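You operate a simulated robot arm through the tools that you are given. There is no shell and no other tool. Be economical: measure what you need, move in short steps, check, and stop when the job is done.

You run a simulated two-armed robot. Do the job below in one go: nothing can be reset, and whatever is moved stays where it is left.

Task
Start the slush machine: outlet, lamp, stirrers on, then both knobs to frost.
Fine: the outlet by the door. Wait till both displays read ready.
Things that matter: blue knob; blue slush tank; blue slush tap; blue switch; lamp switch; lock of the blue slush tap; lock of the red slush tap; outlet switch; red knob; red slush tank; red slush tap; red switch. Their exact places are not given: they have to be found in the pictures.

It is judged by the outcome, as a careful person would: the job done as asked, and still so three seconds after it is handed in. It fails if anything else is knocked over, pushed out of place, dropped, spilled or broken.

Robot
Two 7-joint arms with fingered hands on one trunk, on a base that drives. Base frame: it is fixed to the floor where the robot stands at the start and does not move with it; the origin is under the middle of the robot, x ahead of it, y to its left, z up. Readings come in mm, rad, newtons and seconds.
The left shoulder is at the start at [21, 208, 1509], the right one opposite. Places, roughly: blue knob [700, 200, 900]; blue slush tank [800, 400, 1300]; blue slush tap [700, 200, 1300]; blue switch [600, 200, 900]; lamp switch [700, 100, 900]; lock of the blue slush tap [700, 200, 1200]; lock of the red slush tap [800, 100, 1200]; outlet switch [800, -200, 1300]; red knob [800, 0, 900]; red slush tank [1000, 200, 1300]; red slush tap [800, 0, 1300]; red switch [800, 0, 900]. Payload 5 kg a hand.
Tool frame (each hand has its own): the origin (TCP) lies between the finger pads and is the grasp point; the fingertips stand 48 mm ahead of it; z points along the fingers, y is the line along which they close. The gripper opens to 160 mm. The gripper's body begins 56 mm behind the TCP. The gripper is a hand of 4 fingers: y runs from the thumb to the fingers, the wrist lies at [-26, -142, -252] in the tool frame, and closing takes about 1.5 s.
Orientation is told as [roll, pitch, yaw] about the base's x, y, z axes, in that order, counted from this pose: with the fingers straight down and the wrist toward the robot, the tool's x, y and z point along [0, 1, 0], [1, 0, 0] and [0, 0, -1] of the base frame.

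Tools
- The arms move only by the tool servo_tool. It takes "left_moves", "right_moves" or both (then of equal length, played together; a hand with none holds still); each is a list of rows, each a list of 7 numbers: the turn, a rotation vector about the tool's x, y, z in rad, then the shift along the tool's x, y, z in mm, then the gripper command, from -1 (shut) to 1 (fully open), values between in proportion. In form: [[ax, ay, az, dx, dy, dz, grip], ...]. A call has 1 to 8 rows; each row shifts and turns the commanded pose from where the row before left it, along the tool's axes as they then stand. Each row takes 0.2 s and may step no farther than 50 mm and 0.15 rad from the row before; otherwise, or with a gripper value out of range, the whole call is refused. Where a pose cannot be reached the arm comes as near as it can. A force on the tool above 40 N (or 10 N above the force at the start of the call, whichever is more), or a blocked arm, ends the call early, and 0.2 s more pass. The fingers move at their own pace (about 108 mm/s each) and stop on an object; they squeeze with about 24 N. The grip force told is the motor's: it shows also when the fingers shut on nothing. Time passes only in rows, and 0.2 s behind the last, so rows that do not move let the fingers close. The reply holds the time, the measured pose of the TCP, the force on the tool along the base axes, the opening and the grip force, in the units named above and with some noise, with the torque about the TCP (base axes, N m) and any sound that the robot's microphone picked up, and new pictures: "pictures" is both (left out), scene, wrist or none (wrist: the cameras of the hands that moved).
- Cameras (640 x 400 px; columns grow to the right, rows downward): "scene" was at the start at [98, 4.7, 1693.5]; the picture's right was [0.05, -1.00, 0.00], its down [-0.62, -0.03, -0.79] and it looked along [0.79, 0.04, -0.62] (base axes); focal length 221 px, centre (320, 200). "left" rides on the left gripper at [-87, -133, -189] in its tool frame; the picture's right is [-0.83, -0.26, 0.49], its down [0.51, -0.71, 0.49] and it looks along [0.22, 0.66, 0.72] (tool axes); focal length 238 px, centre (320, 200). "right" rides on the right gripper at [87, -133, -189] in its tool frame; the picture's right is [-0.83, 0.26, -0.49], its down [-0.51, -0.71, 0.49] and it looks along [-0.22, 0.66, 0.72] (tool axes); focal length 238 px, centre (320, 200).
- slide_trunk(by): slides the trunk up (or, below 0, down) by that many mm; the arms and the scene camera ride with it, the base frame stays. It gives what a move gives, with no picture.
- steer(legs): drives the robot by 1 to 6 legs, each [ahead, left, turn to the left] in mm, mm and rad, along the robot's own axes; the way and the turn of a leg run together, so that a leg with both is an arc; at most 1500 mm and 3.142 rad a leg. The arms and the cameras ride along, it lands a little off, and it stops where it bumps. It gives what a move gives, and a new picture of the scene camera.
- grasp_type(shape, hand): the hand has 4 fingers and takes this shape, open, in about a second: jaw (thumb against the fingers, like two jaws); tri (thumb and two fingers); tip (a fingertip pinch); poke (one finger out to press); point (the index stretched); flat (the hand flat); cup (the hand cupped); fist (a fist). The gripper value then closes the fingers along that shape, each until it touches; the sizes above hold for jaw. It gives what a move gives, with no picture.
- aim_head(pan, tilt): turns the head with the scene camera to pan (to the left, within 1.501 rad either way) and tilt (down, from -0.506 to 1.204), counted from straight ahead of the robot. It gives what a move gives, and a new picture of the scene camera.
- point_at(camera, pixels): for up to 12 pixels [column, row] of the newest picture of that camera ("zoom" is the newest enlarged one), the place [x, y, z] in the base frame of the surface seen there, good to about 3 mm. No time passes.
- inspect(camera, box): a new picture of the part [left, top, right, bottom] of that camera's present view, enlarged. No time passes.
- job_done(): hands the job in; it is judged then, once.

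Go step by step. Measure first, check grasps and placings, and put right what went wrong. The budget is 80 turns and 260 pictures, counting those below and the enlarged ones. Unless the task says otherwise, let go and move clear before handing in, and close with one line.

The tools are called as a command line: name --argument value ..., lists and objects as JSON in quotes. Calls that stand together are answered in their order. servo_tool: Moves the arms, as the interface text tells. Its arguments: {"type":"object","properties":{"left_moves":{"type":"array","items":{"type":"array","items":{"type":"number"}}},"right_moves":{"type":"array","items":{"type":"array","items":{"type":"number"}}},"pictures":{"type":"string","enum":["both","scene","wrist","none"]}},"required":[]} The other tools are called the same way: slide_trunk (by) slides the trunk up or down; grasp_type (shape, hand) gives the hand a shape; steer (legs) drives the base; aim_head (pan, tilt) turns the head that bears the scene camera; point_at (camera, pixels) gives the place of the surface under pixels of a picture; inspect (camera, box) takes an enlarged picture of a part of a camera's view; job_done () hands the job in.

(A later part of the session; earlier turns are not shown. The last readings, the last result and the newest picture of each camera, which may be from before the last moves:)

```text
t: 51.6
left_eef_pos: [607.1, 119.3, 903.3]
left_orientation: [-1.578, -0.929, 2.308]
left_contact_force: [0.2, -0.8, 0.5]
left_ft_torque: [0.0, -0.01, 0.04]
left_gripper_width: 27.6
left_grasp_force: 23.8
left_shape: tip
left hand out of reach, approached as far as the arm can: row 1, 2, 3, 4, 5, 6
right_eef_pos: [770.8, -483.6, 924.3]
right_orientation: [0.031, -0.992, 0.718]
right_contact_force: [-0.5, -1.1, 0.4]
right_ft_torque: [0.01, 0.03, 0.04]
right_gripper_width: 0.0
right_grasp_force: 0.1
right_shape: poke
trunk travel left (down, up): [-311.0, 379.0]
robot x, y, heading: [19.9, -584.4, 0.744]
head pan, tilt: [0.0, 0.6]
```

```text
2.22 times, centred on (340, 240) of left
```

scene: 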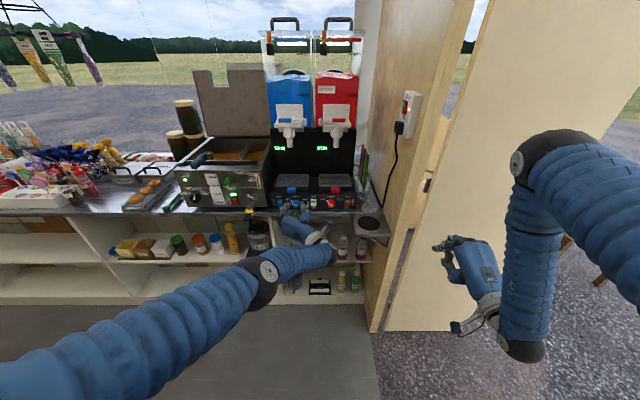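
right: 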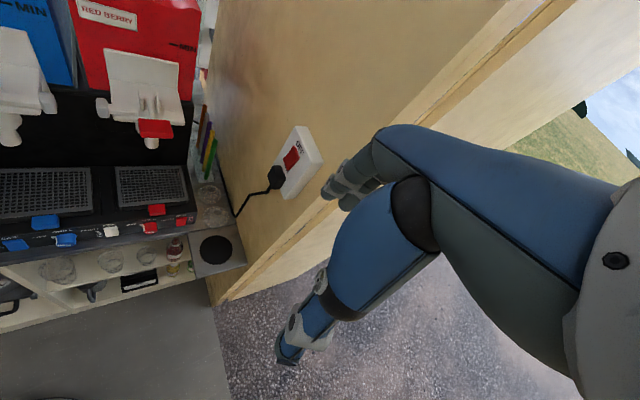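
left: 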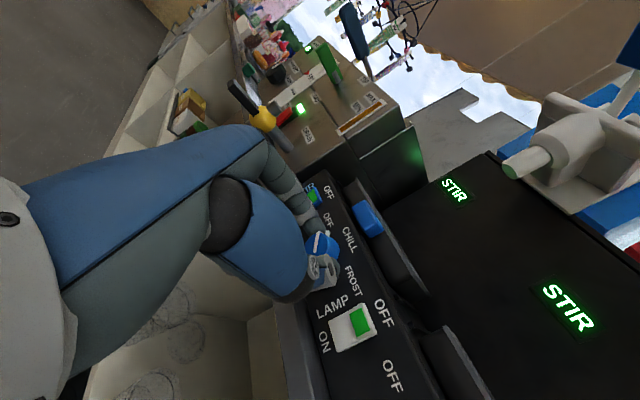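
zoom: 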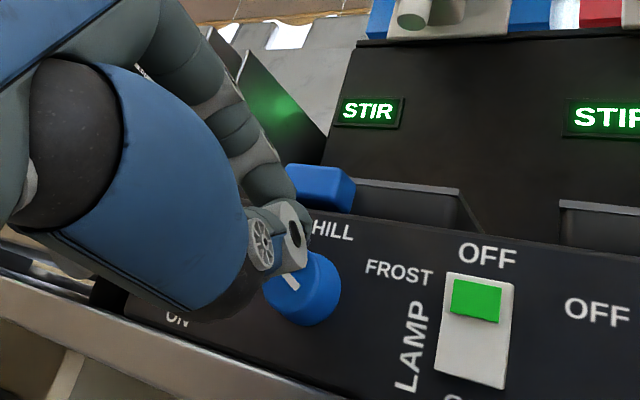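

The arm hit its reach limit and slipped off. I'll open, back away and lower the trunk to get more reach at this height.

servo_tool --left_moves '[[0, 0, 0, 0, 0, 0, -0.3], [0, 0, 0, 0, 0, 0, -0.3], [0, 0, 0, 0, 0, -30, -0.3], [0, 0, 0, 0, 0, -40, -0.3], [0, 0, 0, 0, 0, -40, -0.3], [0, 0, 0, 0, 0, -40, -0.3], [0, 0, 0, 0, 0, -40, -0.3]]' --pictures "none"

slide_trunk --by -200

aim_head --pan 0.08 --tilt 0.45

inspect --camera "scene" --box '[240, 130, 400, 250]'

```text
t: 53.2
left_eef_pos: [553.4, 22.7, 814.3]
left_orientation: [-1.582, -0.927, 2.31]
left_contact_force: [0.4, 0.4, 1.2]
left_ft_torque: [-0.06, 0.02, -0.02]
left_gripper_width: 56.4
left_grasp_force: 0.0
left_shape: tip
left hand out of reach, approached as far as the arm can: row 3, 4, 5, 6, 7
right_eef_pos: [769.7, -483.8, 924.9]
right_orientation: [0.03, -0.992, 0.72]
right_contact_force: [0.4, -0.2, -0.1]
right_ft_torque: [-0.04, 0.05, -0.01]
right_gripper_width: 0.1
right_grasp_force: 0.0
right_shape: poke
trunk travel left (down, up): [-311.0, 379.0]
robot x, y, heading: [20.4, -583.2, 0.744]
head pan, tilt: [0.0, 0.6]
```

```text
t: 55.3
left_eef_pos: [552.5, 20.5, 613.3]
left_orientation: [-1.579, -0.926, 2.308]
left_contact_force: [0.9, -0.2, 0.7]
left_ft_torque: [-0.02, 0.04, 0.0]
left_gripper_width: 56.5
left_grasp_force: 0.1
left_shape: tip
right_eef_pos: [770.2, -483.1, 725.9]
right_orientation: [0.027, -0.992, 0.719]
right_contact_force: [-0.9, -0.3, -0.9]
right_ft_torque: [0.0, 0.02, 0.01]
right_gripper_width: 0.2
right_grasp_force: 0.0
right_shape: poke
trunk travel left (down, up): [-111.0, 579.0]
robot x, y, heading: [23.0, -583.1, 0.739]
head pan, tilt: [0.0, 0.6]
```

```text
t: 56.0
left_eef_pos: [552.3, 21.4, 613.4]
left_orientation: [-1.58, -0.926, 2.307]
left_contact_force: [-0.3, -0.3, 0.0]
left_ft_torque: [0.03, 0.0, -0.01]
left_gripper_width: 56.4
left_grasp_force: 0.1
left_shape: tip
right_eef_pos: [770.2, -483.1, 724.8]
right_orientation: [0.03, -0.99, 0.719]
right_contact_force: [0.0, 0.6, -0.4]
right_ft_torque: [-0.01, 0.02, -0.02]
right_gripper_width: 0.1
right_grasp_force: 0.0
right_shape: poke
trunk travel left (down, up): [-111.0, 579.0]
robot x, y, heading: [19.8, -582.7, 0.748]
head pan, tilt: [0.08, 0.45]
```

scene: 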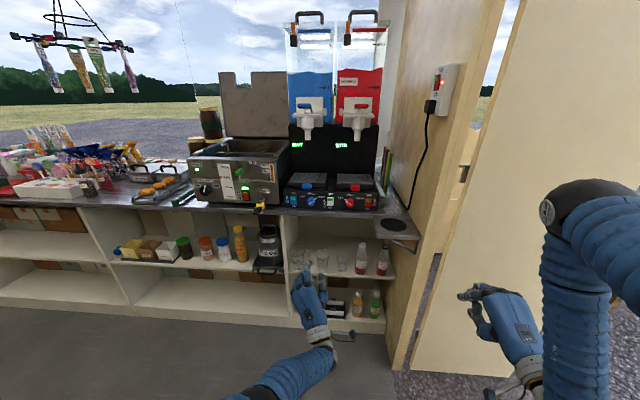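

```text
3.33 times, centred on (320, 190) of scene
```

zoom: 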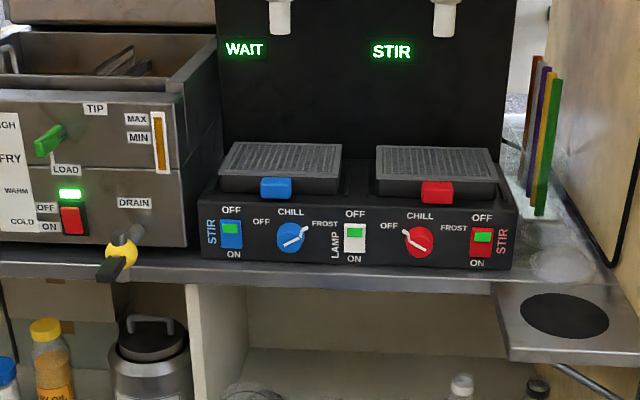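

The blue knob did turn: it points to FROST and its display reads WAIT. I'll zoom to confirm.

inspect --camera "scene" --box '[285, 175, 375, 215]'

```text
7.11 times, centred on (330, 195) of scene
```

zoom: 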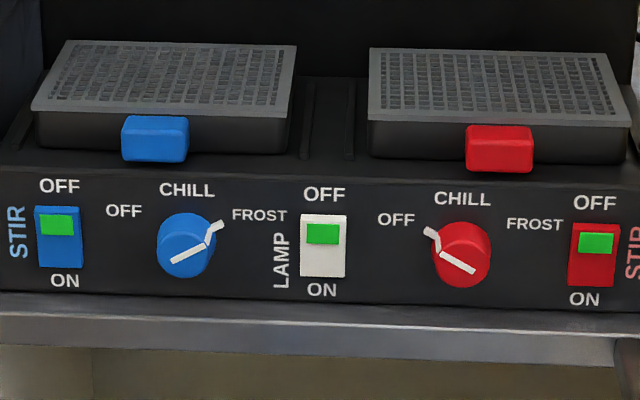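

Blue is exactly at FROST. For the red knob I'll shift the base 100 mm right for reach and roll the hand back to the -90° start.

steer --legs '[[0, -100, 0]]'

servo_tool --left_moves '[[0, 0, -0.15, 0, 0, 0, -0.35], [0, 0, -0.15, 0, 0, 0, -0.35], [0, 0, -0.15, 0, 0, 0, -0.35], [0, 0, -0.15, 0, 0, 0, -0.35], [0, 0, -0.15, 0, 0, 0, -0.35], [0, 0, -0.13, 0, 0, 0, -0.35], [0, 0, 0, -40, 0, 0, -0.35], [0, 0, 0, -40, 0, 0, -0.35]]' --pictures "scene"

```text
t: 57.1
left_eef_pos: [617.7, -32.8, 615.0]
left_orientation: [-1.584, -0.928, 2.273]
left_contact_force: [-0.9, -0.6, 1.1]
left_ft_torque: [-0.05, 0.06, 0.03]
left_gripper_width: 56.1
left_grasp_force: 0.1
left_shape: tip
right_eef_pos: [818.1, -547.5, 723.7]
right_orientation: [0.029, -0.99, 0.681]
right_contact_force: [-0.7, -0.5, -0.3]
right_ft_torque: [0.03, 0.03, 0.01]
right_gripper_width: 0.0
right_grasp_force: 0.0
right_shape: poke
trunk travel left (down, up): [-111.0, 579.0]
robot x, y, heading: [64.8, -618.6, 0.705]
head pan, tilt: [0.08, 0.45]
stopped in leg 1: the robot was blocked; the commanded pose is now the measured one
```

scene: 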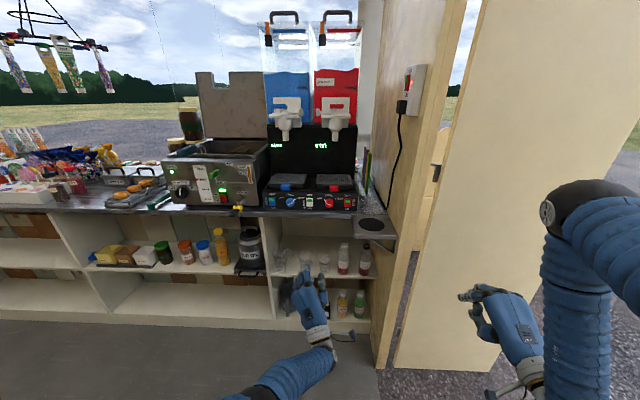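

```text
t: 59.1
left_eef_pos: [663.8, 28.0, 633.8]
left_orientation: [-1.592, -0.071, 2.295]
left_contact_force: [0.4, 0.0, 0.0]
left_ft_torque: [0.05, -0.06, -0.06]
left_gripper_width: 52.4
left_grasp_force: 0.1
left_shape: tip
left hand out of reach, approached as far as the arm can: row 2, 3, 4, 5, 6, 7, 8
right_eef_pos: [817.5, -547.5, 725.1]
right_orientation: [0.026, -0.989, 0.68]
right_contact_force: [0.4, 1.4, -0.3]
right_ft_torque: [-0.08, 0.02, -0.1]
right_gripper_width: 0.2
right_grasp_force: 0.0
right_shape: poke
trunk travel left (down, up): [-111.0, 579.0]
robot x, y, heading: [67.6, -617.3, 0.702]
head pan, tilt: [0.08, 0.45]
stopped in row 8 (left hand): the arm was blocked; the commanded pose is now the measured one
```

scene: 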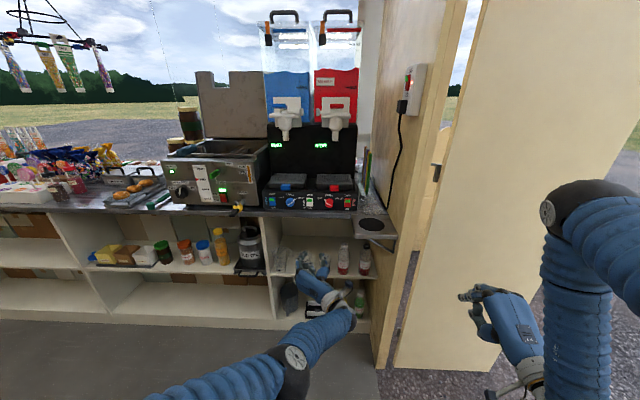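

The base was blocked part-way and the left hand drifted toward the shelf at (664,28,634). I'll pull it straight back and look.

servo_tool --left_moves '[[0, 0, 0, 0, 0, -30, -0.35], [0, 0, 0, 0, 0, -30, -0.35], [0, 0, 0, 0, 0, -30, -0.35]]'

inspect --camera "scene" --box '[230, 160, 410, 330]'

```text
t: 60.1
left_eef_pos: [616.3, 31.9, 600.8]
left_orientation: [-1.603, -0.117, 2.333]
left_contact_force: [-0.1, -0.8, -0.2]
left_ft_torque: [0.03, -0.04, 0.01]
left_gripper_width: 52.4
left_grasp_force: 0.0
left_shape: tip
left hand out of reach, approached as far as the arm can: row 1, 2, 3
right_eef_pos: [817.2, -545.7, 724.0]
right_orientation: [0.029, -0.987, 0.682]
right_contact_force: [0.4, -0.4, 0.4]
right_ft_torque: [0.01, -0.01, 0.04]
right_gripper_width: 0.0
right_grasp_force: 0.1
right_shape: poke
trunk travel left (down, up): [-111.0, 579.0]
robot x, y, heading: [63.7, -618.2, 0.703]
head pan, tilt: [0.08, 0.45]
stopped in row 3 (left hand): the arm was blocked; the commanded pose is now the measured one
```

scene: 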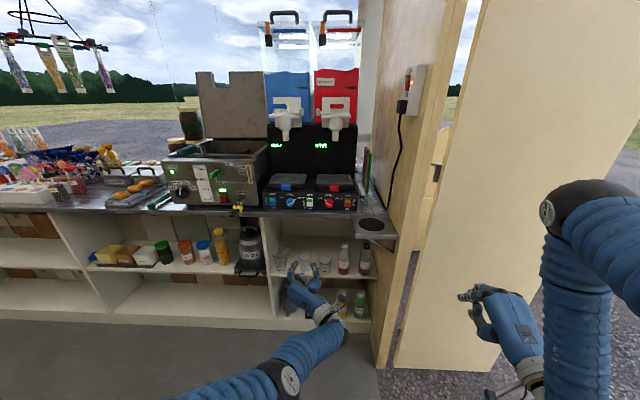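
left: 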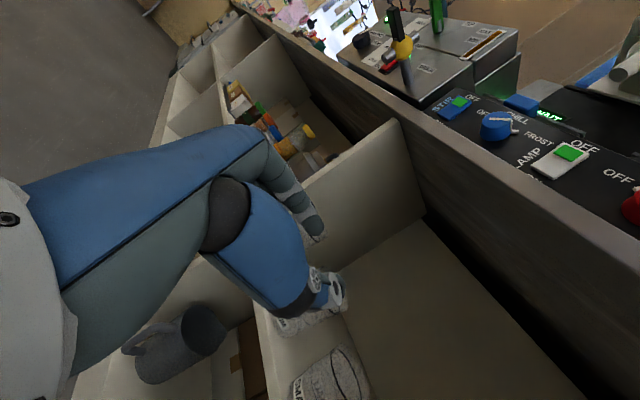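

```text
2.35 times, centred on (320, 245) of scene
```

zoom: 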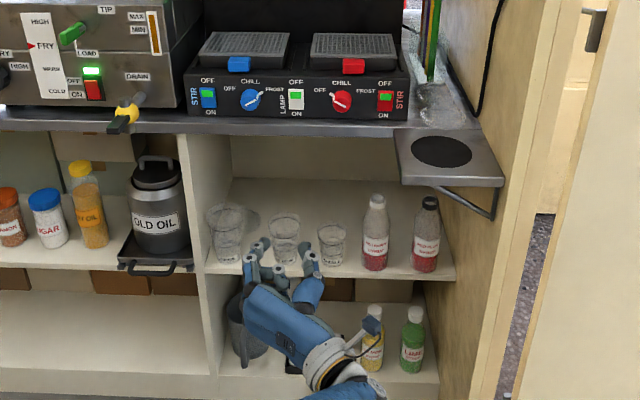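

point_at --camera "zoom" --pixels '[[250, 130], [350, 132], [330, 277], [258, 243], [248, 262], [310, 258], [402, 180], [500, 185], [280, 225], [130, 125]]'

```text
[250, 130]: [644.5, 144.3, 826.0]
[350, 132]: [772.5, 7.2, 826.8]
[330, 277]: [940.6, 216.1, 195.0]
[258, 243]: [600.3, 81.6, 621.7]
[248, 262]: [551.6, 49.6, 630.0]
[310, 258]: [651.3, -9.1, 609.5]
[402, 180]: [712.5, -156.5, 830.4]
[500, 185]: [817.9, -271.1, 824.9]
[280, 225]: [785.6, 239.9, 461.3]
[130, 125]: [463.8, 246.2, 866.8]
```

The fingertips are about 75 mm in front of the counter edge (ahead 572), so a straight lift is clear. I'll raise the trunk 150 mm.

slide_trunk --by 150

servo_tool --left_moves '[[0, 0, 0, -35, 0, -5, -0.35], [0, 0, 0, -35, 0, -5, -0.35], [0, 0, 0, -35, 0, -5, -0.35], [0, 0, 0, -30, 0, -5, -0.35], [0, 0, 0, 0, 0, 0, -0.35]]'

```text
t: 61.9
left_eef_pos: [615.5, 32.1, 748.5]
left_orientation: [-1.598, -0.118, 2.333]
left_contact_force: [-0.4, 0.5, -0.1]
left_ft_torque: [0.03, -0.02, -0.01]
left_gripper_width: 52.2
left_grasp_force: 0.0
left_shape: tip
right_eef_pos: [816.6, -545.9, 873.3]
right_orientation: [0.03, -0.989, 0.68]
right_contact_force: [0.1, -0.1, 0.3]
right_ft_torque: [0.04, 0.03, 0.03]
right_gripper_width: 0.0
right_grasp_force: 0.1
right_shape: poke
trunk travel left (down, up): [-261.0, 429.0]
robot x, y, heading: [61.6, -618.8, 0.705]
head pan, tilt: [0.08, 0.45]
```

```text
t: 63.1
left_eef_pos: [670.4, 24.1, 817.5]
left_orientation: [-1.605, -0.115, 2.338]
left_contact_force: [-0.6, 0.5, 0.0]
left_ft_torque: [-0.03, 0.03, -0.01]
left_gripper_width: 52.2
left_grasp_force: 0.0
left_shape: tip
left hand out of reach, approached as far as the arm can: row 1, 2, 3, 4
right_eef_pos: [817.6, -544.5, 874.1]
right_orientation: [0.031, -0.987, 0.683]
right_contact_force: [-0.2, 0.0, 0.6]
right_ft_torque: [0.01, 0.02, 0.0]
right_gripper_width: 0.0
right_grasp_force: 0.2
right_shape: poke
trunk travel left (down, up): [-261.0, 429.0]
robot x, y, heading: [60.4, -618.0, 0.704]
head pan, tilt: [0.08, 0.45]
```

scene: 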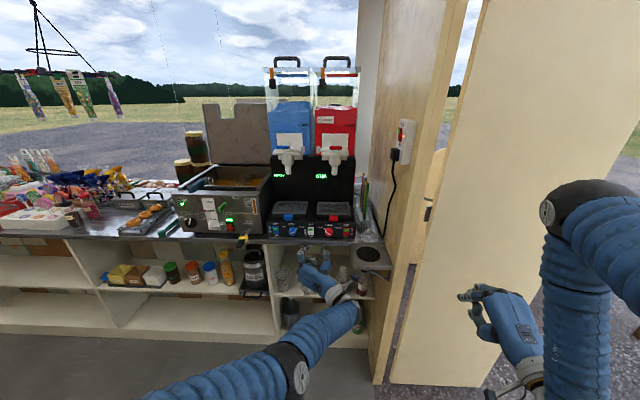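
left: 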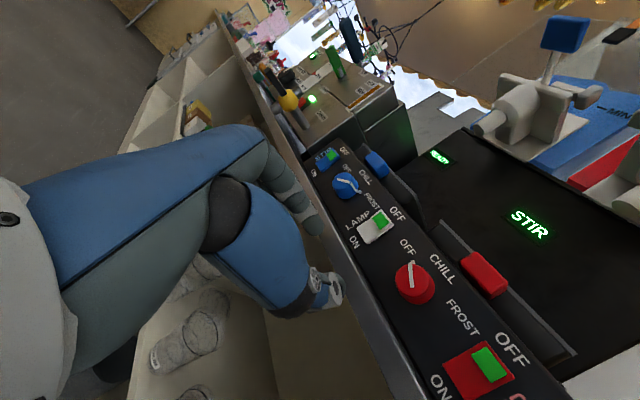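

The fingertips are close to the counter edge and the arm is in a low-elbow posture. I'll back the base 130 mm, square the heading and raise the trunk.

steer --legs '[[-130, 0, 0], [0, 0, 0.04]]'

slide_trunk --by 100

servo_tool --left_moves '[[0, 0, 0, 0, 20, -20, -0.35], [0, 0, 0, 0, 20, -20, -0.35], [0, 0, 0, 0, 20, -20, -0.35], [0, 0, 0, 0, 20, -20, -0.35]]'

```text
t: 64.6
left_eef_pos: [554.5, 1.8, 813.9]
left_orientation: [-1.603, -0.121, 2.367]
left_contact_force: [-0.3, 0.3, -0.1]
left_ft_torque: [0.05, -0.02, 0.01]
left_gripper_width: 52.3
left_grasp_force: 0.1
left_shape: tip
right_eef_pos: [721.7, -565.5, 872.9]
right_orientation: [0.03, -0.989, 0.711]
right_contact_force: [-0.4, 1.3, -0.5]
right_ft_torque: [0.04, 0.0, 0.03]
right_gripper_width: 0.2
right_grasp_force: 0.0
right_shape: poke
trunk travel left (down, up): [-261.0, 429.0]
robot x, y, heading: [-30.4, -658.1, 0.738]
head pan, tilt: [0.08, 0.45]
stopped in leg 1: the robot was blocked; the commanded pose is now the measured one
```

scene: 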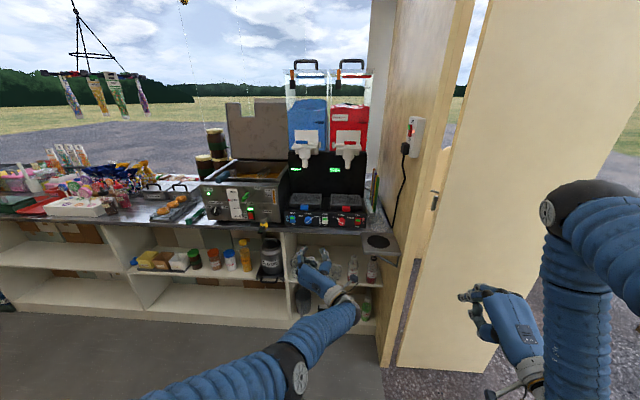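

```text
t: 65.9
left_eef_pos: [555.7, 2.7, 913.3]
left_orientation: [-1.601, -0.12, 2.368]
left_contact_force: [0.2, -0.2, -0.3]
left_ft_torque: [0.02, -0.02, 0.02]
left_gripper_width: 52.4
left_grasp_force: 0.0
left_shape: tip
right_eef_pos: [721.4, -563.3, 972.2]
right_orientation: [0.03, -0.986, 0.71]
right_contact_force: [0.5, 1.0, -0.9]
right_ft_torque: [0.02, -0.03, 0.01]
right_gripper_width: 0.0
right_grasp_force: 0.0
right_shape: poke
trunk travel left (down, up): [-361.0, 329.0]
robot x, y, heading: [-29.6, -660.8, 0.733]
head pan, tilt: [0.08, 0.45]
```

```text
t: 66.9
left_eef_pos: [512.3, 17.2, 865.9]
left_orientation: [-1.604, -0.122, 2.37]
left_contact_force: [-0.5, 0.9, -0.9]
left_ft_torque: [-0.02, 0.04, 0.01]
left_gripper_width: 52.4
left_grasp_force: 0.1
left_shape: tip
left hand out of reach, approached as far as the arm can: row 1, 2, 3, 4
right_eef_pos: [721.1, -564.9, 973.0]
right_orientation: [0.029, -0.988, 0.71]
right_contact_force: [-0.5, -0.3, -0.3]
right_ft_torque: [-0.04, 0.01, -0.02]
right_gripper_width: 0.0
right_grasp_force: 0.0
right_shape: poke
trunk travel left (down, up): [-361.0, 329.0]
robot x, y, heading: [-32.7, -660.6, 0.734]
head pan, tilt: [0.08, 0.45]
```

scene: 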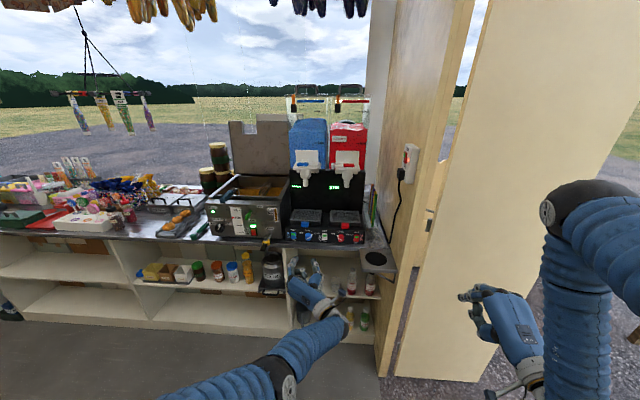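
left: 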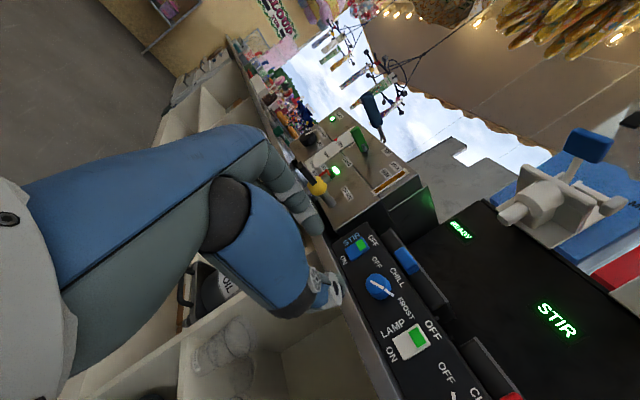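

The blue display appears to read READY already. The arm is limited in this rolled posture, so for the red knob I'll return to the comfortable upright posture and push its nib with the poke finger. First I'll unroll the hand.

servo_tool --left_moves '[[0, 0, 0.145, 0, 0, 0, -0.35], [0, 0, 0.145, 0, 0, 0, -0.35], [0, 0, 0.145, 0, 0, 0, -0.35], [0, 0, 0.145, 0, 0, 0, -0.35], [0, 0, 0.145, 0, 0, 0, -0.35]]' --pictures "none"

servo_tool --left_moves '[[0, 0, 0.145, 0, 0, 0, -0.35], [0, 0, 0.145, 0, 0, 0, -0.35], [0, 0, 0.145, 0, 0, 0, -0.35], [0, 0, 0.145, 0, 0, 0, -0.35], [0, 0, 0.145, 0, 0, 0, -0.35]]'

```text
t: 68.1
left_eef_pos: [492.5, 10.5, 890.0]
left_orientation: [-1.619, -0.847, 2.401]
left_contact_force: [0.6, 0.5, 1.3]
left_ft_torque: [-0.01, 0.06, 0.02]
left_gripper_width: 52.3
left_grasp_force: 0.0
left_shape: tip
left hand out of reach, approached as far as the arm can: row 1, 2, 3, 4
right_eef_pos: [720.9, -565.0, 974.4]
right_orientation: [0.027, -0.988, 0.709]
right_contact_force: [0.7, 1.0, 0.1]
right_ft_torque: [-0.05, -0.02, -0.03]
right_gripper_width: 0.2
right_grasp_force: 0.1
right_shape: poke
trunk travel left (down, up): [-361.0, 329.0]
robot x, y, heading: [-31.3, -657.5, 0.738]
head pan, tilt: [0.08, 0.45]
```

```text
t: 69.3
left_eef_pos: [498.8, 13.9, 880.8]
left_orientation: [3.074, -1.538, -2.28]
left_contact_force: [0.4, 0.1, -0.4]
left_ft_torque: [0.03, -0.02, 0.01]
left_gripper_width: 52.0
left_grasp_force: 0.1
left_shape: tip
left hand out of reach, approached as far as the arm can: row 1, 4, 5
right_eef_pos: [720.4, -564.4, 973.1]
right_orientation: [0.028, -0.988, 0.711]
right_contact_force: [-1.1, 0.3, -0.6]
right_ft_torque: [-0.02, 0.01, -0.04]
right_gripper_width: 0.0
right_grasp_force: 0.1
right_shape: poke
trunk travel left (down, up): [-361.0, 329.0]
robot x, y, heading: [-30.8, -658.1, 0.734]
head pan, tilt: [0.08, 0.45]
```

scene: 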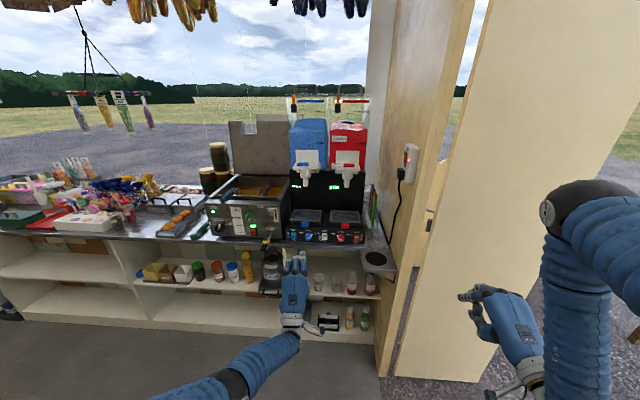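
left: 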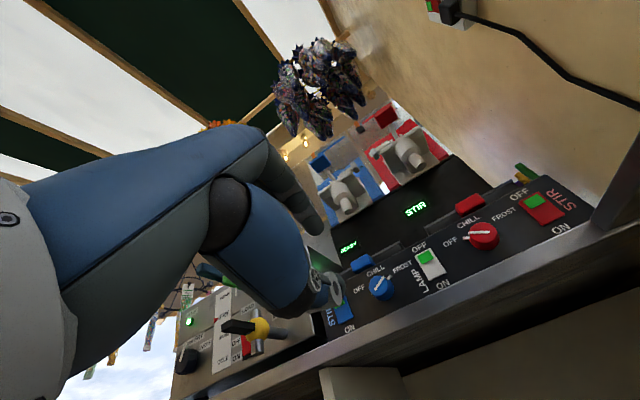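

Upright again. I'll go to poke, pitch back to -1.0 and raise the hand a little.

grasp_type --shape "poke" --hand "left"

servo_tool --left_moves '[[0.14, 0, 0, 0, 20, 0, 1], [0.14, 0, 0, 0, 20, 0, 1], [0.14, 0, 0, 0, 20, 0, 1], [0.14, 0, 0, 0, 20, 0, 1], [0, 0, 0, 0, 0, 0, 1]]'

```text
t: 70.2
left_eef_pos: [498.9, 13.7, 882.1]
left_orientation: [-3.121, -1.538, -2.368]
left_contact_force: [-1.2, 0.5, -0.4]
left_ft_torque: [0.01, -0.01, -0.01]
left_gripper_width: 0.3
left_grasp_force: 0.2
left_shape: poke
right_eef_pos: [721.6, -563.8, 974.7]
right_orientation: [0.028, -0.988, 0.711]
right_contact_force: [-0.3, 1.3, -0.3]
right_ft_torque: [-0.01, -0.02, 0.01]
right_gripper_width: 0.0
right_grasp_force: 0.0
right_shape: poke
trunk travel left (down, up): [-361.0, 329.0]
robot x, y, heading: [-30.9, -651.1, 0.734]
head pan, tilt: [0.08, 0.45]
```

```text
t: 71.4
left_eef_pos: [623.5, 84.6, 843.0]
left_orientation: [0.0, -1.042, 0.792]
left_contact_force: [0.8, 0.7, 1.2]
left_ft_torque: [-0.09, 0.09, -0.04]
left_gripper_width: 0.0
left_grasp_force: 0.1
left_shape: poke
left hand out of reach, approached as far as the arm can: row 1, 2, 3, 4
right_eef_pos: [720.9, -563.7, 974.0]
right_orientation: [0.029, -0.986, 0.711]
right_contact_force: [0.4, 0.2, -0.8]
right_ft_torque: [-0.04, 0.02, -0.01]
right_gripper_width: 0.0
right_grasp_force: 0.0
right_shape: poke
trunk travel left (down, up): [-361.0, 329.0]
robot x, y, heading: [-32.0, -660.3, 0.733]
head pan, tilt: [0.08, 0.45]
```

scene: 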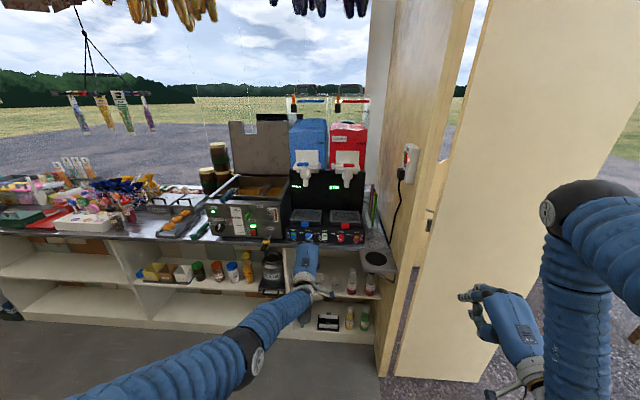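
left: 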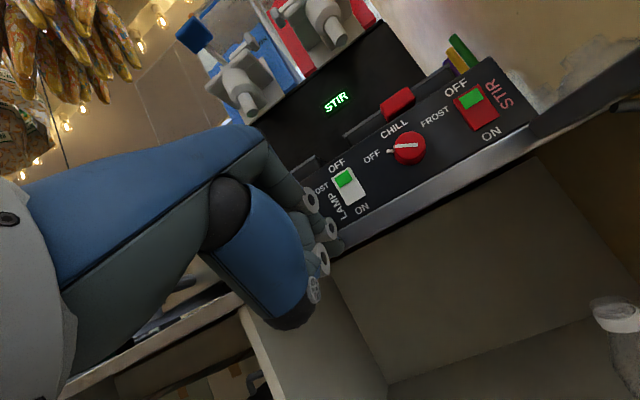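

The hand came forward more than asked and the tip is near the counter edge. I'll lift with the trunk by 70 mm, then test a small backward move.

slide_trunk --by 70

servo_tool --left_moves '[[0, 0, 0, 0, -10, -17, 1], [0, 0, 0, 0, -10, -17, 1], [0, 0, 0, 0, 0, 0, 1]]' --pictures "scene"

```text
t: 72.5
left_eef_pos: [623.4, 85.3, 911.3]
left_orientation: [0.002, -1.041, 0.79]
left_contact_force: [0.1, -0.8, -1.4]
left_ft_torque: [0.06, -0.09, 0.0]
left_gripper_width: 0.1
left_grasp_force: 0.0
left_shape: poke
right_eef_pos: [721.1, -565.1, 1042.7]
right_orientation: [0.029, -0.986, 0.71]
right_contact_force: [0.2, -0.4, -0.3]
right_ft_torque: [0.0, 0.0, -0.01]
right_gripper_width: 0.2
right_grasp_force: 0.1
right_shape: poke
trunk travel left (down, up): [-431.0, 259.0]
robot x, y, heading: [-32.5, -660.7, 0.733]
head pan, tilt: [0.08, 0.45]
```

```text
t: 73.3
left_eef_pos: [618.5, 66.4, 894.6]
left_orientation: [0.0, -1.046, 0.793]
left_contact_force: [-0.5, 0.4, 0.6]
left_ft_torque: [0.03, 0.02, 0.02]
left_gripper_width: 0.0
left_grasp_force: 0.1
left_shape: poke
left hand out of reach, approached as far as the arm can: row 1, 2
right_eef_pos: [720.0, -564.0, 1044.4]
right_orientation: [0.026, -0.988, 0.711]
right_contact_force: [-0.2, 0.6, -0.1]
right_ft_torque: [0.03, -0.01, -0.01]
right_gripper_width: 0.0
right_grasp_force: 0.0
right_shape: poke
trunk travel left (down, up): [-431.0, 259.0]
robot x, y, heading: [-32.7, -656.7, 0.732]
head pan, tilt: [0.08, 0.45]
```

scene: 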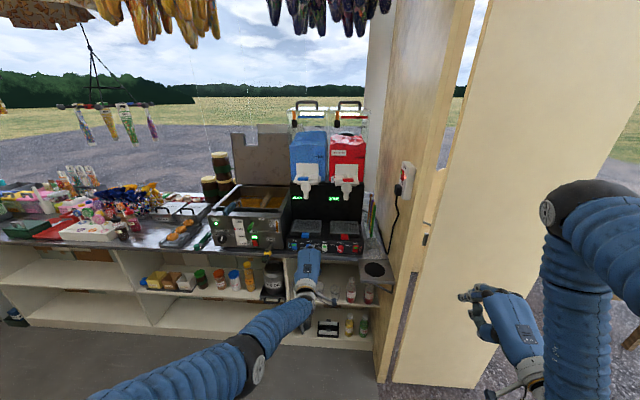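

The arm is simply near full stretch now. I'll draw the hand back and up so the base can come closer.

servo_tool --left_moves '[[0, 0, 0, 0, 0, -35, 1], [0, 0, 0, 0, 0, -35, 1], [0, 0, 0, 0, 0, -35, 1], [0, 0, 0, 0, 0, 0, 1]]' --pictures "none"

```text
t: 74.3
left_eef_pos: [622.8, 35.9, 884.3]
left_orientation: [-0.001, -1.044, 0.794]
left_contact_force: [-0.2, 0.8, -0.7]
left_ft_torque: [0.0, -0.01, -0.02]
left_gripper_width: 0.0
left_grasp_force: 0.0
left_shape: poke
left hand out of reach, approached as far as the arm can: row 1, 2, 3
right_eef_pos: [720.2, -565.7, 1044.4]
right_orientation: [0.027, -0.988, 0.711]
right_contact_force: [0.8, -0.1, 0.2]
right_ft_torque: [-0.07, 0.0, -0.04]
right_gripper_width: 0.0
right_grasp_force: 0.0
right_shape: poke
trunk travel left (down, up): [-431.0, 259.0]
robot x, y, heading: [-31.9, -658.1, 0.73]
head pan, tilt: [0.08, 0.45]
```

The elbow is stuck in a stretched, low posture. I'll raise the hand well up in front of the machine, short of the taps, to let the elbow refold.

servo_tool --left_moves '[[0, 0, 0, 0, 30, -25, 1], [0, 0, 0, 0, 30, -25, 1], [0, 0, 0, 0, 30, -25, 1], [0, 0, 0, 0, 30, -25, 1], [0, 0, 0, 0, 30, -25, 1], [0, 0, 0, 0, 30, -25, 1], [0, 0, 0, 0, 30, -25, 1], [0, 0, 0, 0, 0, 0, 1]]' --pictures "scene"

```text
t: 76.1
left_eef_pos: [729.4, 64.6, 1059.8]
left_orientation: [0.0, -1.044, 0.794]
left_contact_force: [-0.1, 1.2, -0.3]
left_ft_torque: [-0.05, 0.0, -0.06]
left_gripper_width: 0.0
left_grasp_force: 0.0
left_shape: poke
left hand out of reach, approached as far as the arm can: row 1, 2, 3, 4, 5, 6, 7
right_eef_pos: [721.3, -564.4, 1044.2]
right_orientation: [0.027, -0.987, 0.709]
right_contact_force: [0.1, 0.1, -0.5]
right_ft_torque: [-0.02, 0.0, 0.01]
right_gripper_width: 0.1
right_grasp_force: 0.1
right_shape: poke
trunk travel left (down, up): [-431.0, 259.0]
robot x, y, heading: [-33.1, -658.1, 0.739]
head pan, tilt: [0.08, 0.45]
```

scene: 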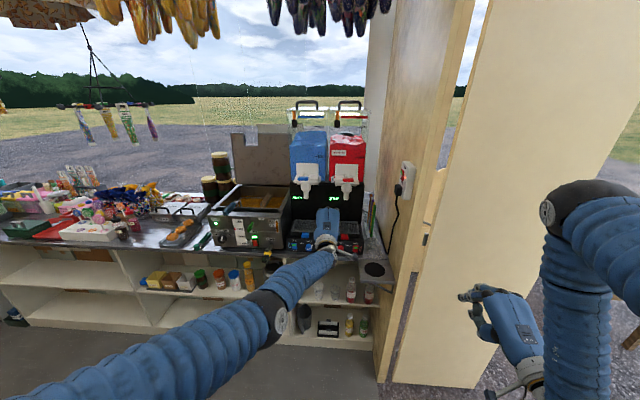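

The arm is dead straight, a singular pose where pulling back can't bend the elbow; pitching down earlier is what straightened it. Pitching the hand back up should flex the elbow again.

servo_tool --left_moves '[[-0.14, 0, 0, 0, 0, 0, 1], [-0.14, 0, 0, 0, 0, 0, 1], [-0.14, 0, 0, 0, 0, 0, 1], [-0.14, 0, 0, 0, 0, 0, 1], [0, 0, 0, 0, 0, 0, 1]]' --pictures "scene"

```text
t: 77.3
left_eef_pos: [638.6, 23.5, 1123.2]
left_orientation: [3.137, -1.538, -2.343]
left_contact_force: [-0.6, 0.3, 0.7]
left_ft_torque: [0.01, 0.01, -0.05]
left_gripper_width: 0.0
left_grasp_force: 0.0
left_shape: poke
left hand out of reach, approached as far as the arm can: row 1, 2, 3, 4
right_eef_pos: [722.1, -564.4, 1043.2]
right_orientation: [0.026, -0.987, 0.709]
right_contact_force: [1.0, 0.6, 0.1]
right_ft_torque: [-0.02, -0.04, 0.01]
right_gripper_width: 0.0
right_grasp_force: 0.1
right_shape: poke
trunk travel left (down, up): [-431.0, 259.0]
robot x, y, heading: [-31.8, -660.7, 0.733]
head pan, tilt: [0.08, 0.45]
```

scene: 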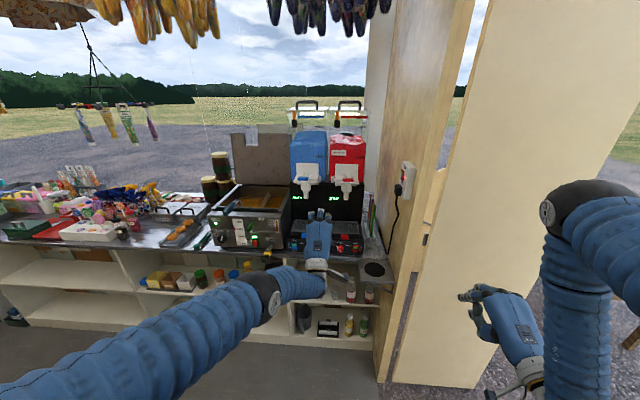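

It worked: the elbow flexed and the hand came back to ahead 486. I'll pitch a bit further and pull back.

servo_tool --left_moves '[[-0.14, 0, 0, 10, 0, -20, 1], [-0.14, 0, 0, 10, 0, -20, 1], [0, 0, 0, 10, 0, -20, 1], [0, 0, 0, 10, 0, -20, 1], [0, 0, 0, 0, 0, 0, 1]]' --pictures "scene"

```text
t: 78.5
left_eef_pos: [536.1, -15.0, 1125.0]
left_orientation: [3.14, -1.259, -2.349]
left_contact_force: [0.3, -0.2, -0.8]
left_ft_torque: [-0.01, 0.01, 0.03]
left_gripper_width: 0.1
left_grasp_force: 0.0
left_shape: poke
left hand out of reach, approached as far as the arm can: row 1, 2
right_eef_pos: [721.1, -565.0, 1043.8]
right_orientation: [0.028, -0.987, 0.711]
right_contact_force: [0.9, -0.1, -1.7]
right_ft_torque: [0.02, 0.01, 0.01]
right_gripper_width: 0.0
right_grasp_force: 0.1
right_shape: poke
trunk travel left (down, up): [-431.0, 259.0]
robot x, y, heading: [-27.8, -660.1, 0.73]
head pan, tilt: [0.08, 0.45]
```

scene: 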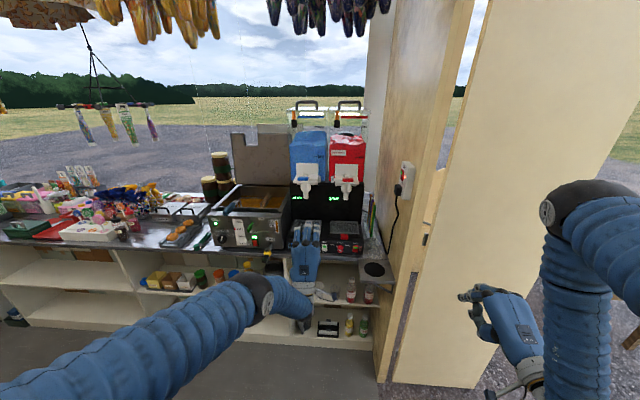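

The elbow is flexed and the hand is in reach again. I'll bring the base 100 mm closer so the arm stays bent at the panel.

steer --legs '[[100, 0, 0]]'

servo_tool --left_moves '[[0, 0, 0, -15, -35, -10, 1], [0, 0, 0, -15, -35, -10, 1], [0, 0, 0, -15, -35, -10, 1], [0, 0, 0, -15, -35, -10, 1], [0, 0, 0, 0, 0, 0, 1]]' --pictures "scene"

```text
t: 79.6
left_eef_pos: [611.5, 52.6, 1125.5]
left_orientation: [3.139, -1.259, -2.347]
left_contact_force: [0.7, 0.4, -0.4]
left_ft_torque: [0.07, -0.07, -0.02]
left_gripper_width: 0.0
left_grasp_force: 0.0
left_shape: poke
right_eef_pos: [797.1, -497.7, 1041.9]
right_orientation: [0.029, -0.986, 0.712]
right_contact_force: [0.2, 1.5, -0.3]
right_ft_torque: [0.0, -0.04, 0.0]
right_gripper_width: 0.1
right_grasp_force: 0.0
right_shape: poke
trunk travel left (down, up): [-431.0, 259.0]
robot x, y, heading: [41.1, -595.3, 0.731]
head pan, tilt: [0.08, 0.45]
```

scene: 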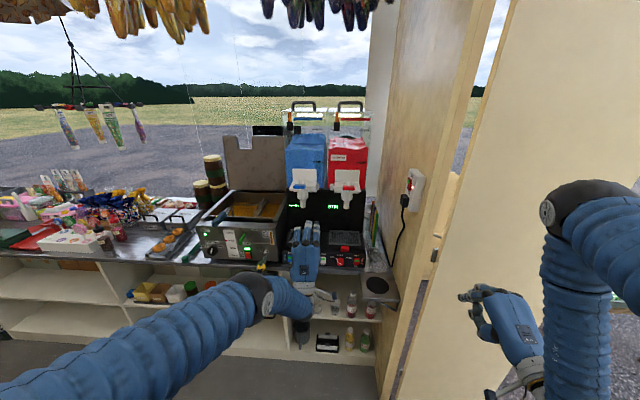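

```text
t: 80.8
left_eef_pos: [604.5, 4.2, 1053.3]
left_orientation: [3.14, -1.258, -2.348]
left_contact_force: [0.4, 0.3, 0.9]
left_ft_torque: [-0.01, -0.03, -0.01]
left_gripper_width: 0.2
left_grasp_force: 0.1
left_shape: poke
left hand out of reach, approached as far as the arm can: row 2, 3, 4
right_eef_pos: [795.0, -498.4, 1044.6]
right_orientation: [0.029, -0.989, 0.71]
right_contact_force: [-0.5, 0.7, 0.1]
right_ft_torque: [0.03, 0.0, -0.01]
right_gripper_width: 0.1
right_grasp_force: 0.1
right_shape: poke
trunk travel left (down, up): [-431.0, 259.0]
robot x, y, heading: [44.8, -590.5, 0.731]
head pan, tilt: [0.08, 0.45]
```

scene: 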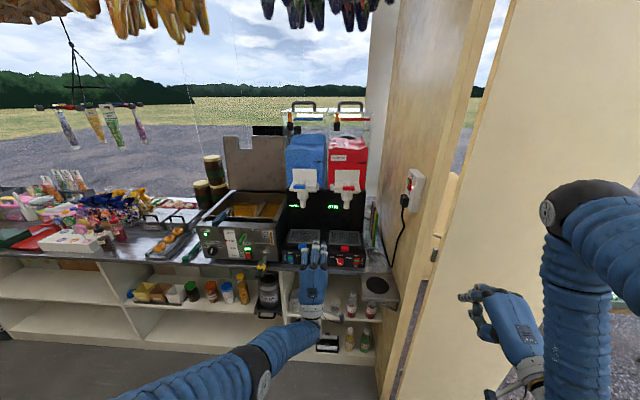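

Reach depends on shoulder height, so lowering the trunk while the hand is clear of the counter edge (tip ≈485 against 572) will let the arm fold more. I'll lower 330 mm, then raise the hand and flatten the pitch.

slide_trunk --by -330

servo_tool --left_moves '[[0.1, 0, 0, 0, 25, -10, 1], [0.1, 0, 0, 0, 25, -5, 1], [0.1, 0, 0, 0, 25, 0, 1], [0, 0, 0, 0, 25, 0, 1], [0, 0, 0, 0, 25, 0, 1], [0, 0, 0, 0, 25, 0, 1], [0, 0, 0, 0, 25, 0, 1], [0, 0, 0, 0, 0, 0, 1]]' --pictures "scene"

```text
t: 84.1
left_eef_pos: [604.6, 4.3, 724.3]
left_orientation: [3.141, -1.26, -2.349]
left_contact_force: [0.0, -0.6, 0.4]
left_ft_torque: [-0.01, 0.02, 0.01]
left_gripper_width: 0.0
left_grasp_force: 0.1
left_shape: poke
right_eef_pos: [795.2, -497.6, 713.9]
right_orientation: [0.027, -0.988, 0.709]
right_contact_force: [0.0, -0.1, -0.1]
right_ft_torque: [-0.02, -0.04, 0.02]
right_gripper_width: 0.1
right_grasp_force: 0.1
right_shape: poke
trunk travel left (down, up): [-101.0, 589.0]
robot x, y, heading: [48.2, -594.0, 0.733]
head pan, tilt: [0.08, 0.45]
```

```text
t: 85.9
left_eef_pos: [731.0, 36.5, 759.9]
left_orientation: [3.137, -1.557, -2.344]
left_contact_force: [0.0, -0.6, 0.7]
left_ft_torque: [0.02, 0.04, 0.0]
left_gripper_width: 0.0
left_grasp_force: 0.0
left_shape: poke
left hand out of reach, approached as far as the arm can: row 1, 2, 3, 4, 5, 6, 7
right_eef_pos: [795.1, -499.0, 714.4]
right_orientation: [0.028, -0.989, 0.708]
right_contact_force: [-0.5, -0.3, 0.0]
right_ft_torque: [0.04, -0.02, 0.0]
right_gripper_width: 0.0
right_grasp_force: 0.0
right_shape: poke
trunk travel left (down, up): [-101.0, 589.0]
robot x, y, heading: [48.0, -591.0, 0.731]
head pan, tilt: [0.08, 0.45]
```

scene: 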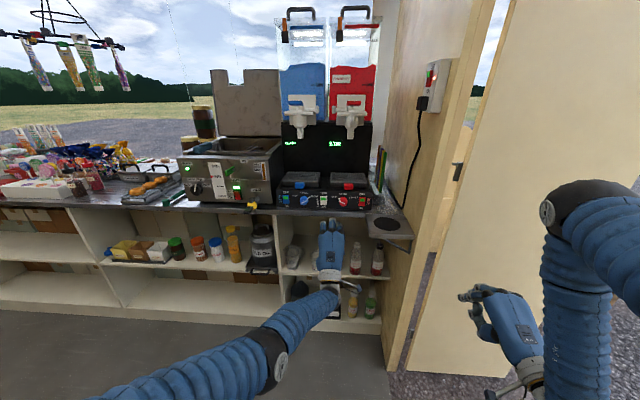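

Pitching down straightened the arm and pushed the finger under the counter edge. I'll back the base straight out.

steer --legs '[[-100, 0, 0]]'

inspect --camera "scene" --box '[260, 180, 420, 340]'

```text
t: 87.0
left_eef_pos: [656.5, -32.9, 762.2]
left_orientation: [-3.125, -1.558, -2.369]
left_contact_force: [-0.5, -0.7, 0.0]
left_ft_torque: [0.01, 0.03, 0.02]
left_gripper_width: 0.2
left_grasp_force: 0.0
left_shape: poke
right_eef_pos: [720.5, -566.7, 713.7]
right_orientation: [0.029, -0.988, 0.708]
right_contact_force: [-0.2, 0.1, 0.4]
right_ft_torque: [-0.04, -0.04, -0.02]
right_gripper_width: 0.2
right_grasp_force: 0.1
right_shape: poke
trunk travel left (down, up): [-101.0, 589.0]
robot x, y, heading: [-33.6, -656.2, 0.731]
head pan, tilt: [0.08, 0.45]
```

scene: 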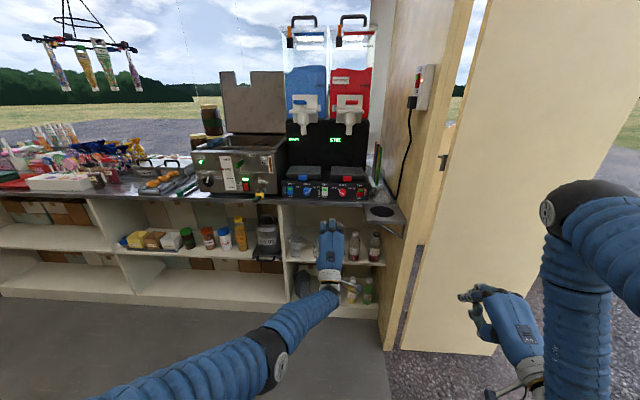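

```text
2.50 times, centred on (340, 260) of scene
```

zoom: 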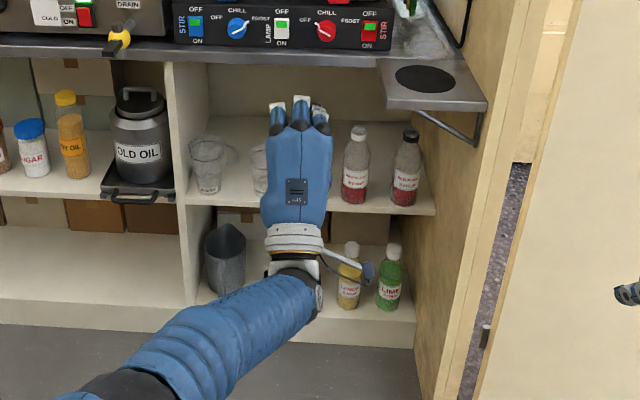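

Nothing on the shelves was disturbed. The right arm already has a good high-elbow posture in poke shape, so I'll test whether it now moves freely to the left.

servo_tool --right_moves '[[0, 0, 0, 25, 0, 0, 1], [0, 0, 0, 25, 0, 0, 1], [0, 0, 0, 25, 0, 0, 1], [0, 0, 0, 25, 0, 0, 1], [0, 0, 0, 0, 0, 0, 1]]' --left_moves '[[-0.14, 0, 0, 0, 0, -15, 1], [-0.14, 0, 0, 0, 0, -15, 1], [-0.14, 0, 0, 0, 0, -15, 1], [0, 0, 0, 0, 0, -15, 1], [0, 0, 0, 0, 0, 0, 1]]' --pictures "scene"

```text
t: 88.2
left_eef_pos: [555.3, -111.7, 789.0]
left_orientation: [3.141, -1.135, -2.351]
left_contact_force: [0.5, 0.0, 0.2]
left_ft_torque: [0.0, -0.04, 0.03]
left_gripper_width: 0.0
left_grasp_force: 0.0
left_shape: poke
left hand out of reach, approached as far as the arm can: row 1, 2, 3
right_eef_pos: [705.3, -549.1, 733.9]
right_orientation: [0.053, -0.981, 0.71]
right_contact_force: [0.7, -0.4, -1.1]
right_ft_torque: [0.05, -0.02, 0.02]
right_gripper_width: 0.0
right_grasp_force: 0.0
right_shape: poke
right hand out of reach, approached as far as the arm can: row 1, 2, 3, 4
trunk travel left (down, up): [-101.0, 589.0]
robot x, y, heading: [-30.1, -658.8, 0.733]
head pan, tilt: [0.08, 0.45]
```

scene: 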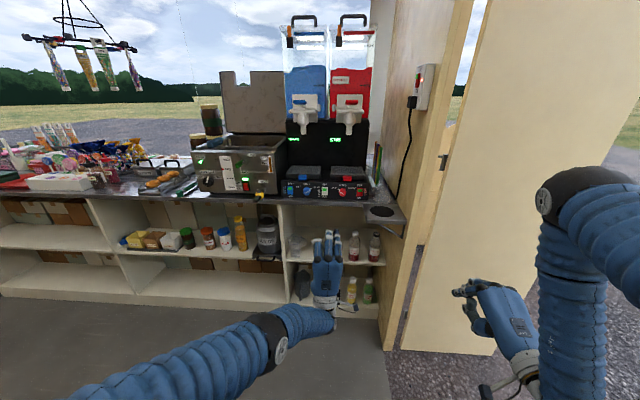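

The left arm folds well with the hand pitched slightly up (TCP ahead 333). I'll keep that posture and use the trunk for height and the base for most of the approach.

slide_trunk --by 85

steer --legs '[[130, 16, 0]]'

inspect --camera "scene" --box '[260, 140, 420, 260]'

```text
t: 89.4
left_eef_pos: [555.2, -112.3, 872.4]
left_orientation: [3.14, -1.139, -2.352]
left_contact_force: [0.3, -0.1, 0.0]
left_ft_torque: [0.04, -0.06, 0.0]
left_gripper_width: 0.3
left_grasp_force: 0.1
left_shape: poke
right_eef_pos: [704.5, -548.7, 818.3]
right_orientation: [0.054, -0.983, 0.71]
right_contact_force: [-0.1, -0.1, -0.1]
right_ft_torque: [0.04, -0.02, 0.03]
right_gripper_width: 0.2
right_grasp_force: 0.1
right_shape: poke
trunk travel left (down, up): [-186.0, 504.0]
robot x, y, heading: [-30.4, -660.1, 0.733]
head pan, tilt: [0.08, 0.45]
```

```text
t: 90.7
left_eef_pos: [642.4, -15.3, 873.1]
left_orientation: [3.141, -1.137, -2.353]
left_contact_force: [0.8, 0.7, -0.7]
left_ft_torque: [0.1, -0.1, -0.04]
left_gripper_width: 0.1
left_grasp_force: 0.0
left_shape: poke
right_eef_pos: [790.9, -452.8, 817.9]
right_orientation: [0.052, -0.98, 0.705]
right_contact_force: [1.6, 1.6, -0.8]
right_ft_torque: [0.0, 0.0, -0.03]
right_gripper_width: 0.0
right_grasp_force: 0.1
right_shape: poke
trunk travel left (down, up): [-186.0, 504.0]
robot x, y, heading: [50.8, -560.4, 0.728]
head pan, tilt: [0.08, 0.45]
```

scene: 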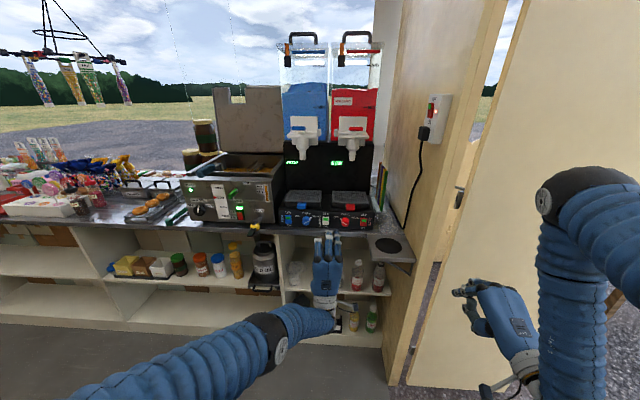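

```text
3.33 times, centred on (340, 200) of scene
```

zoom: 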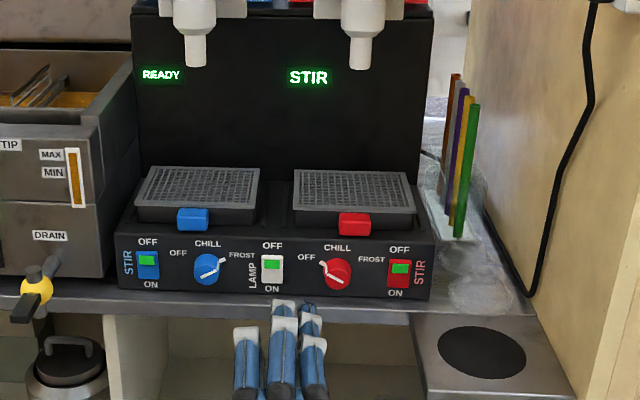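

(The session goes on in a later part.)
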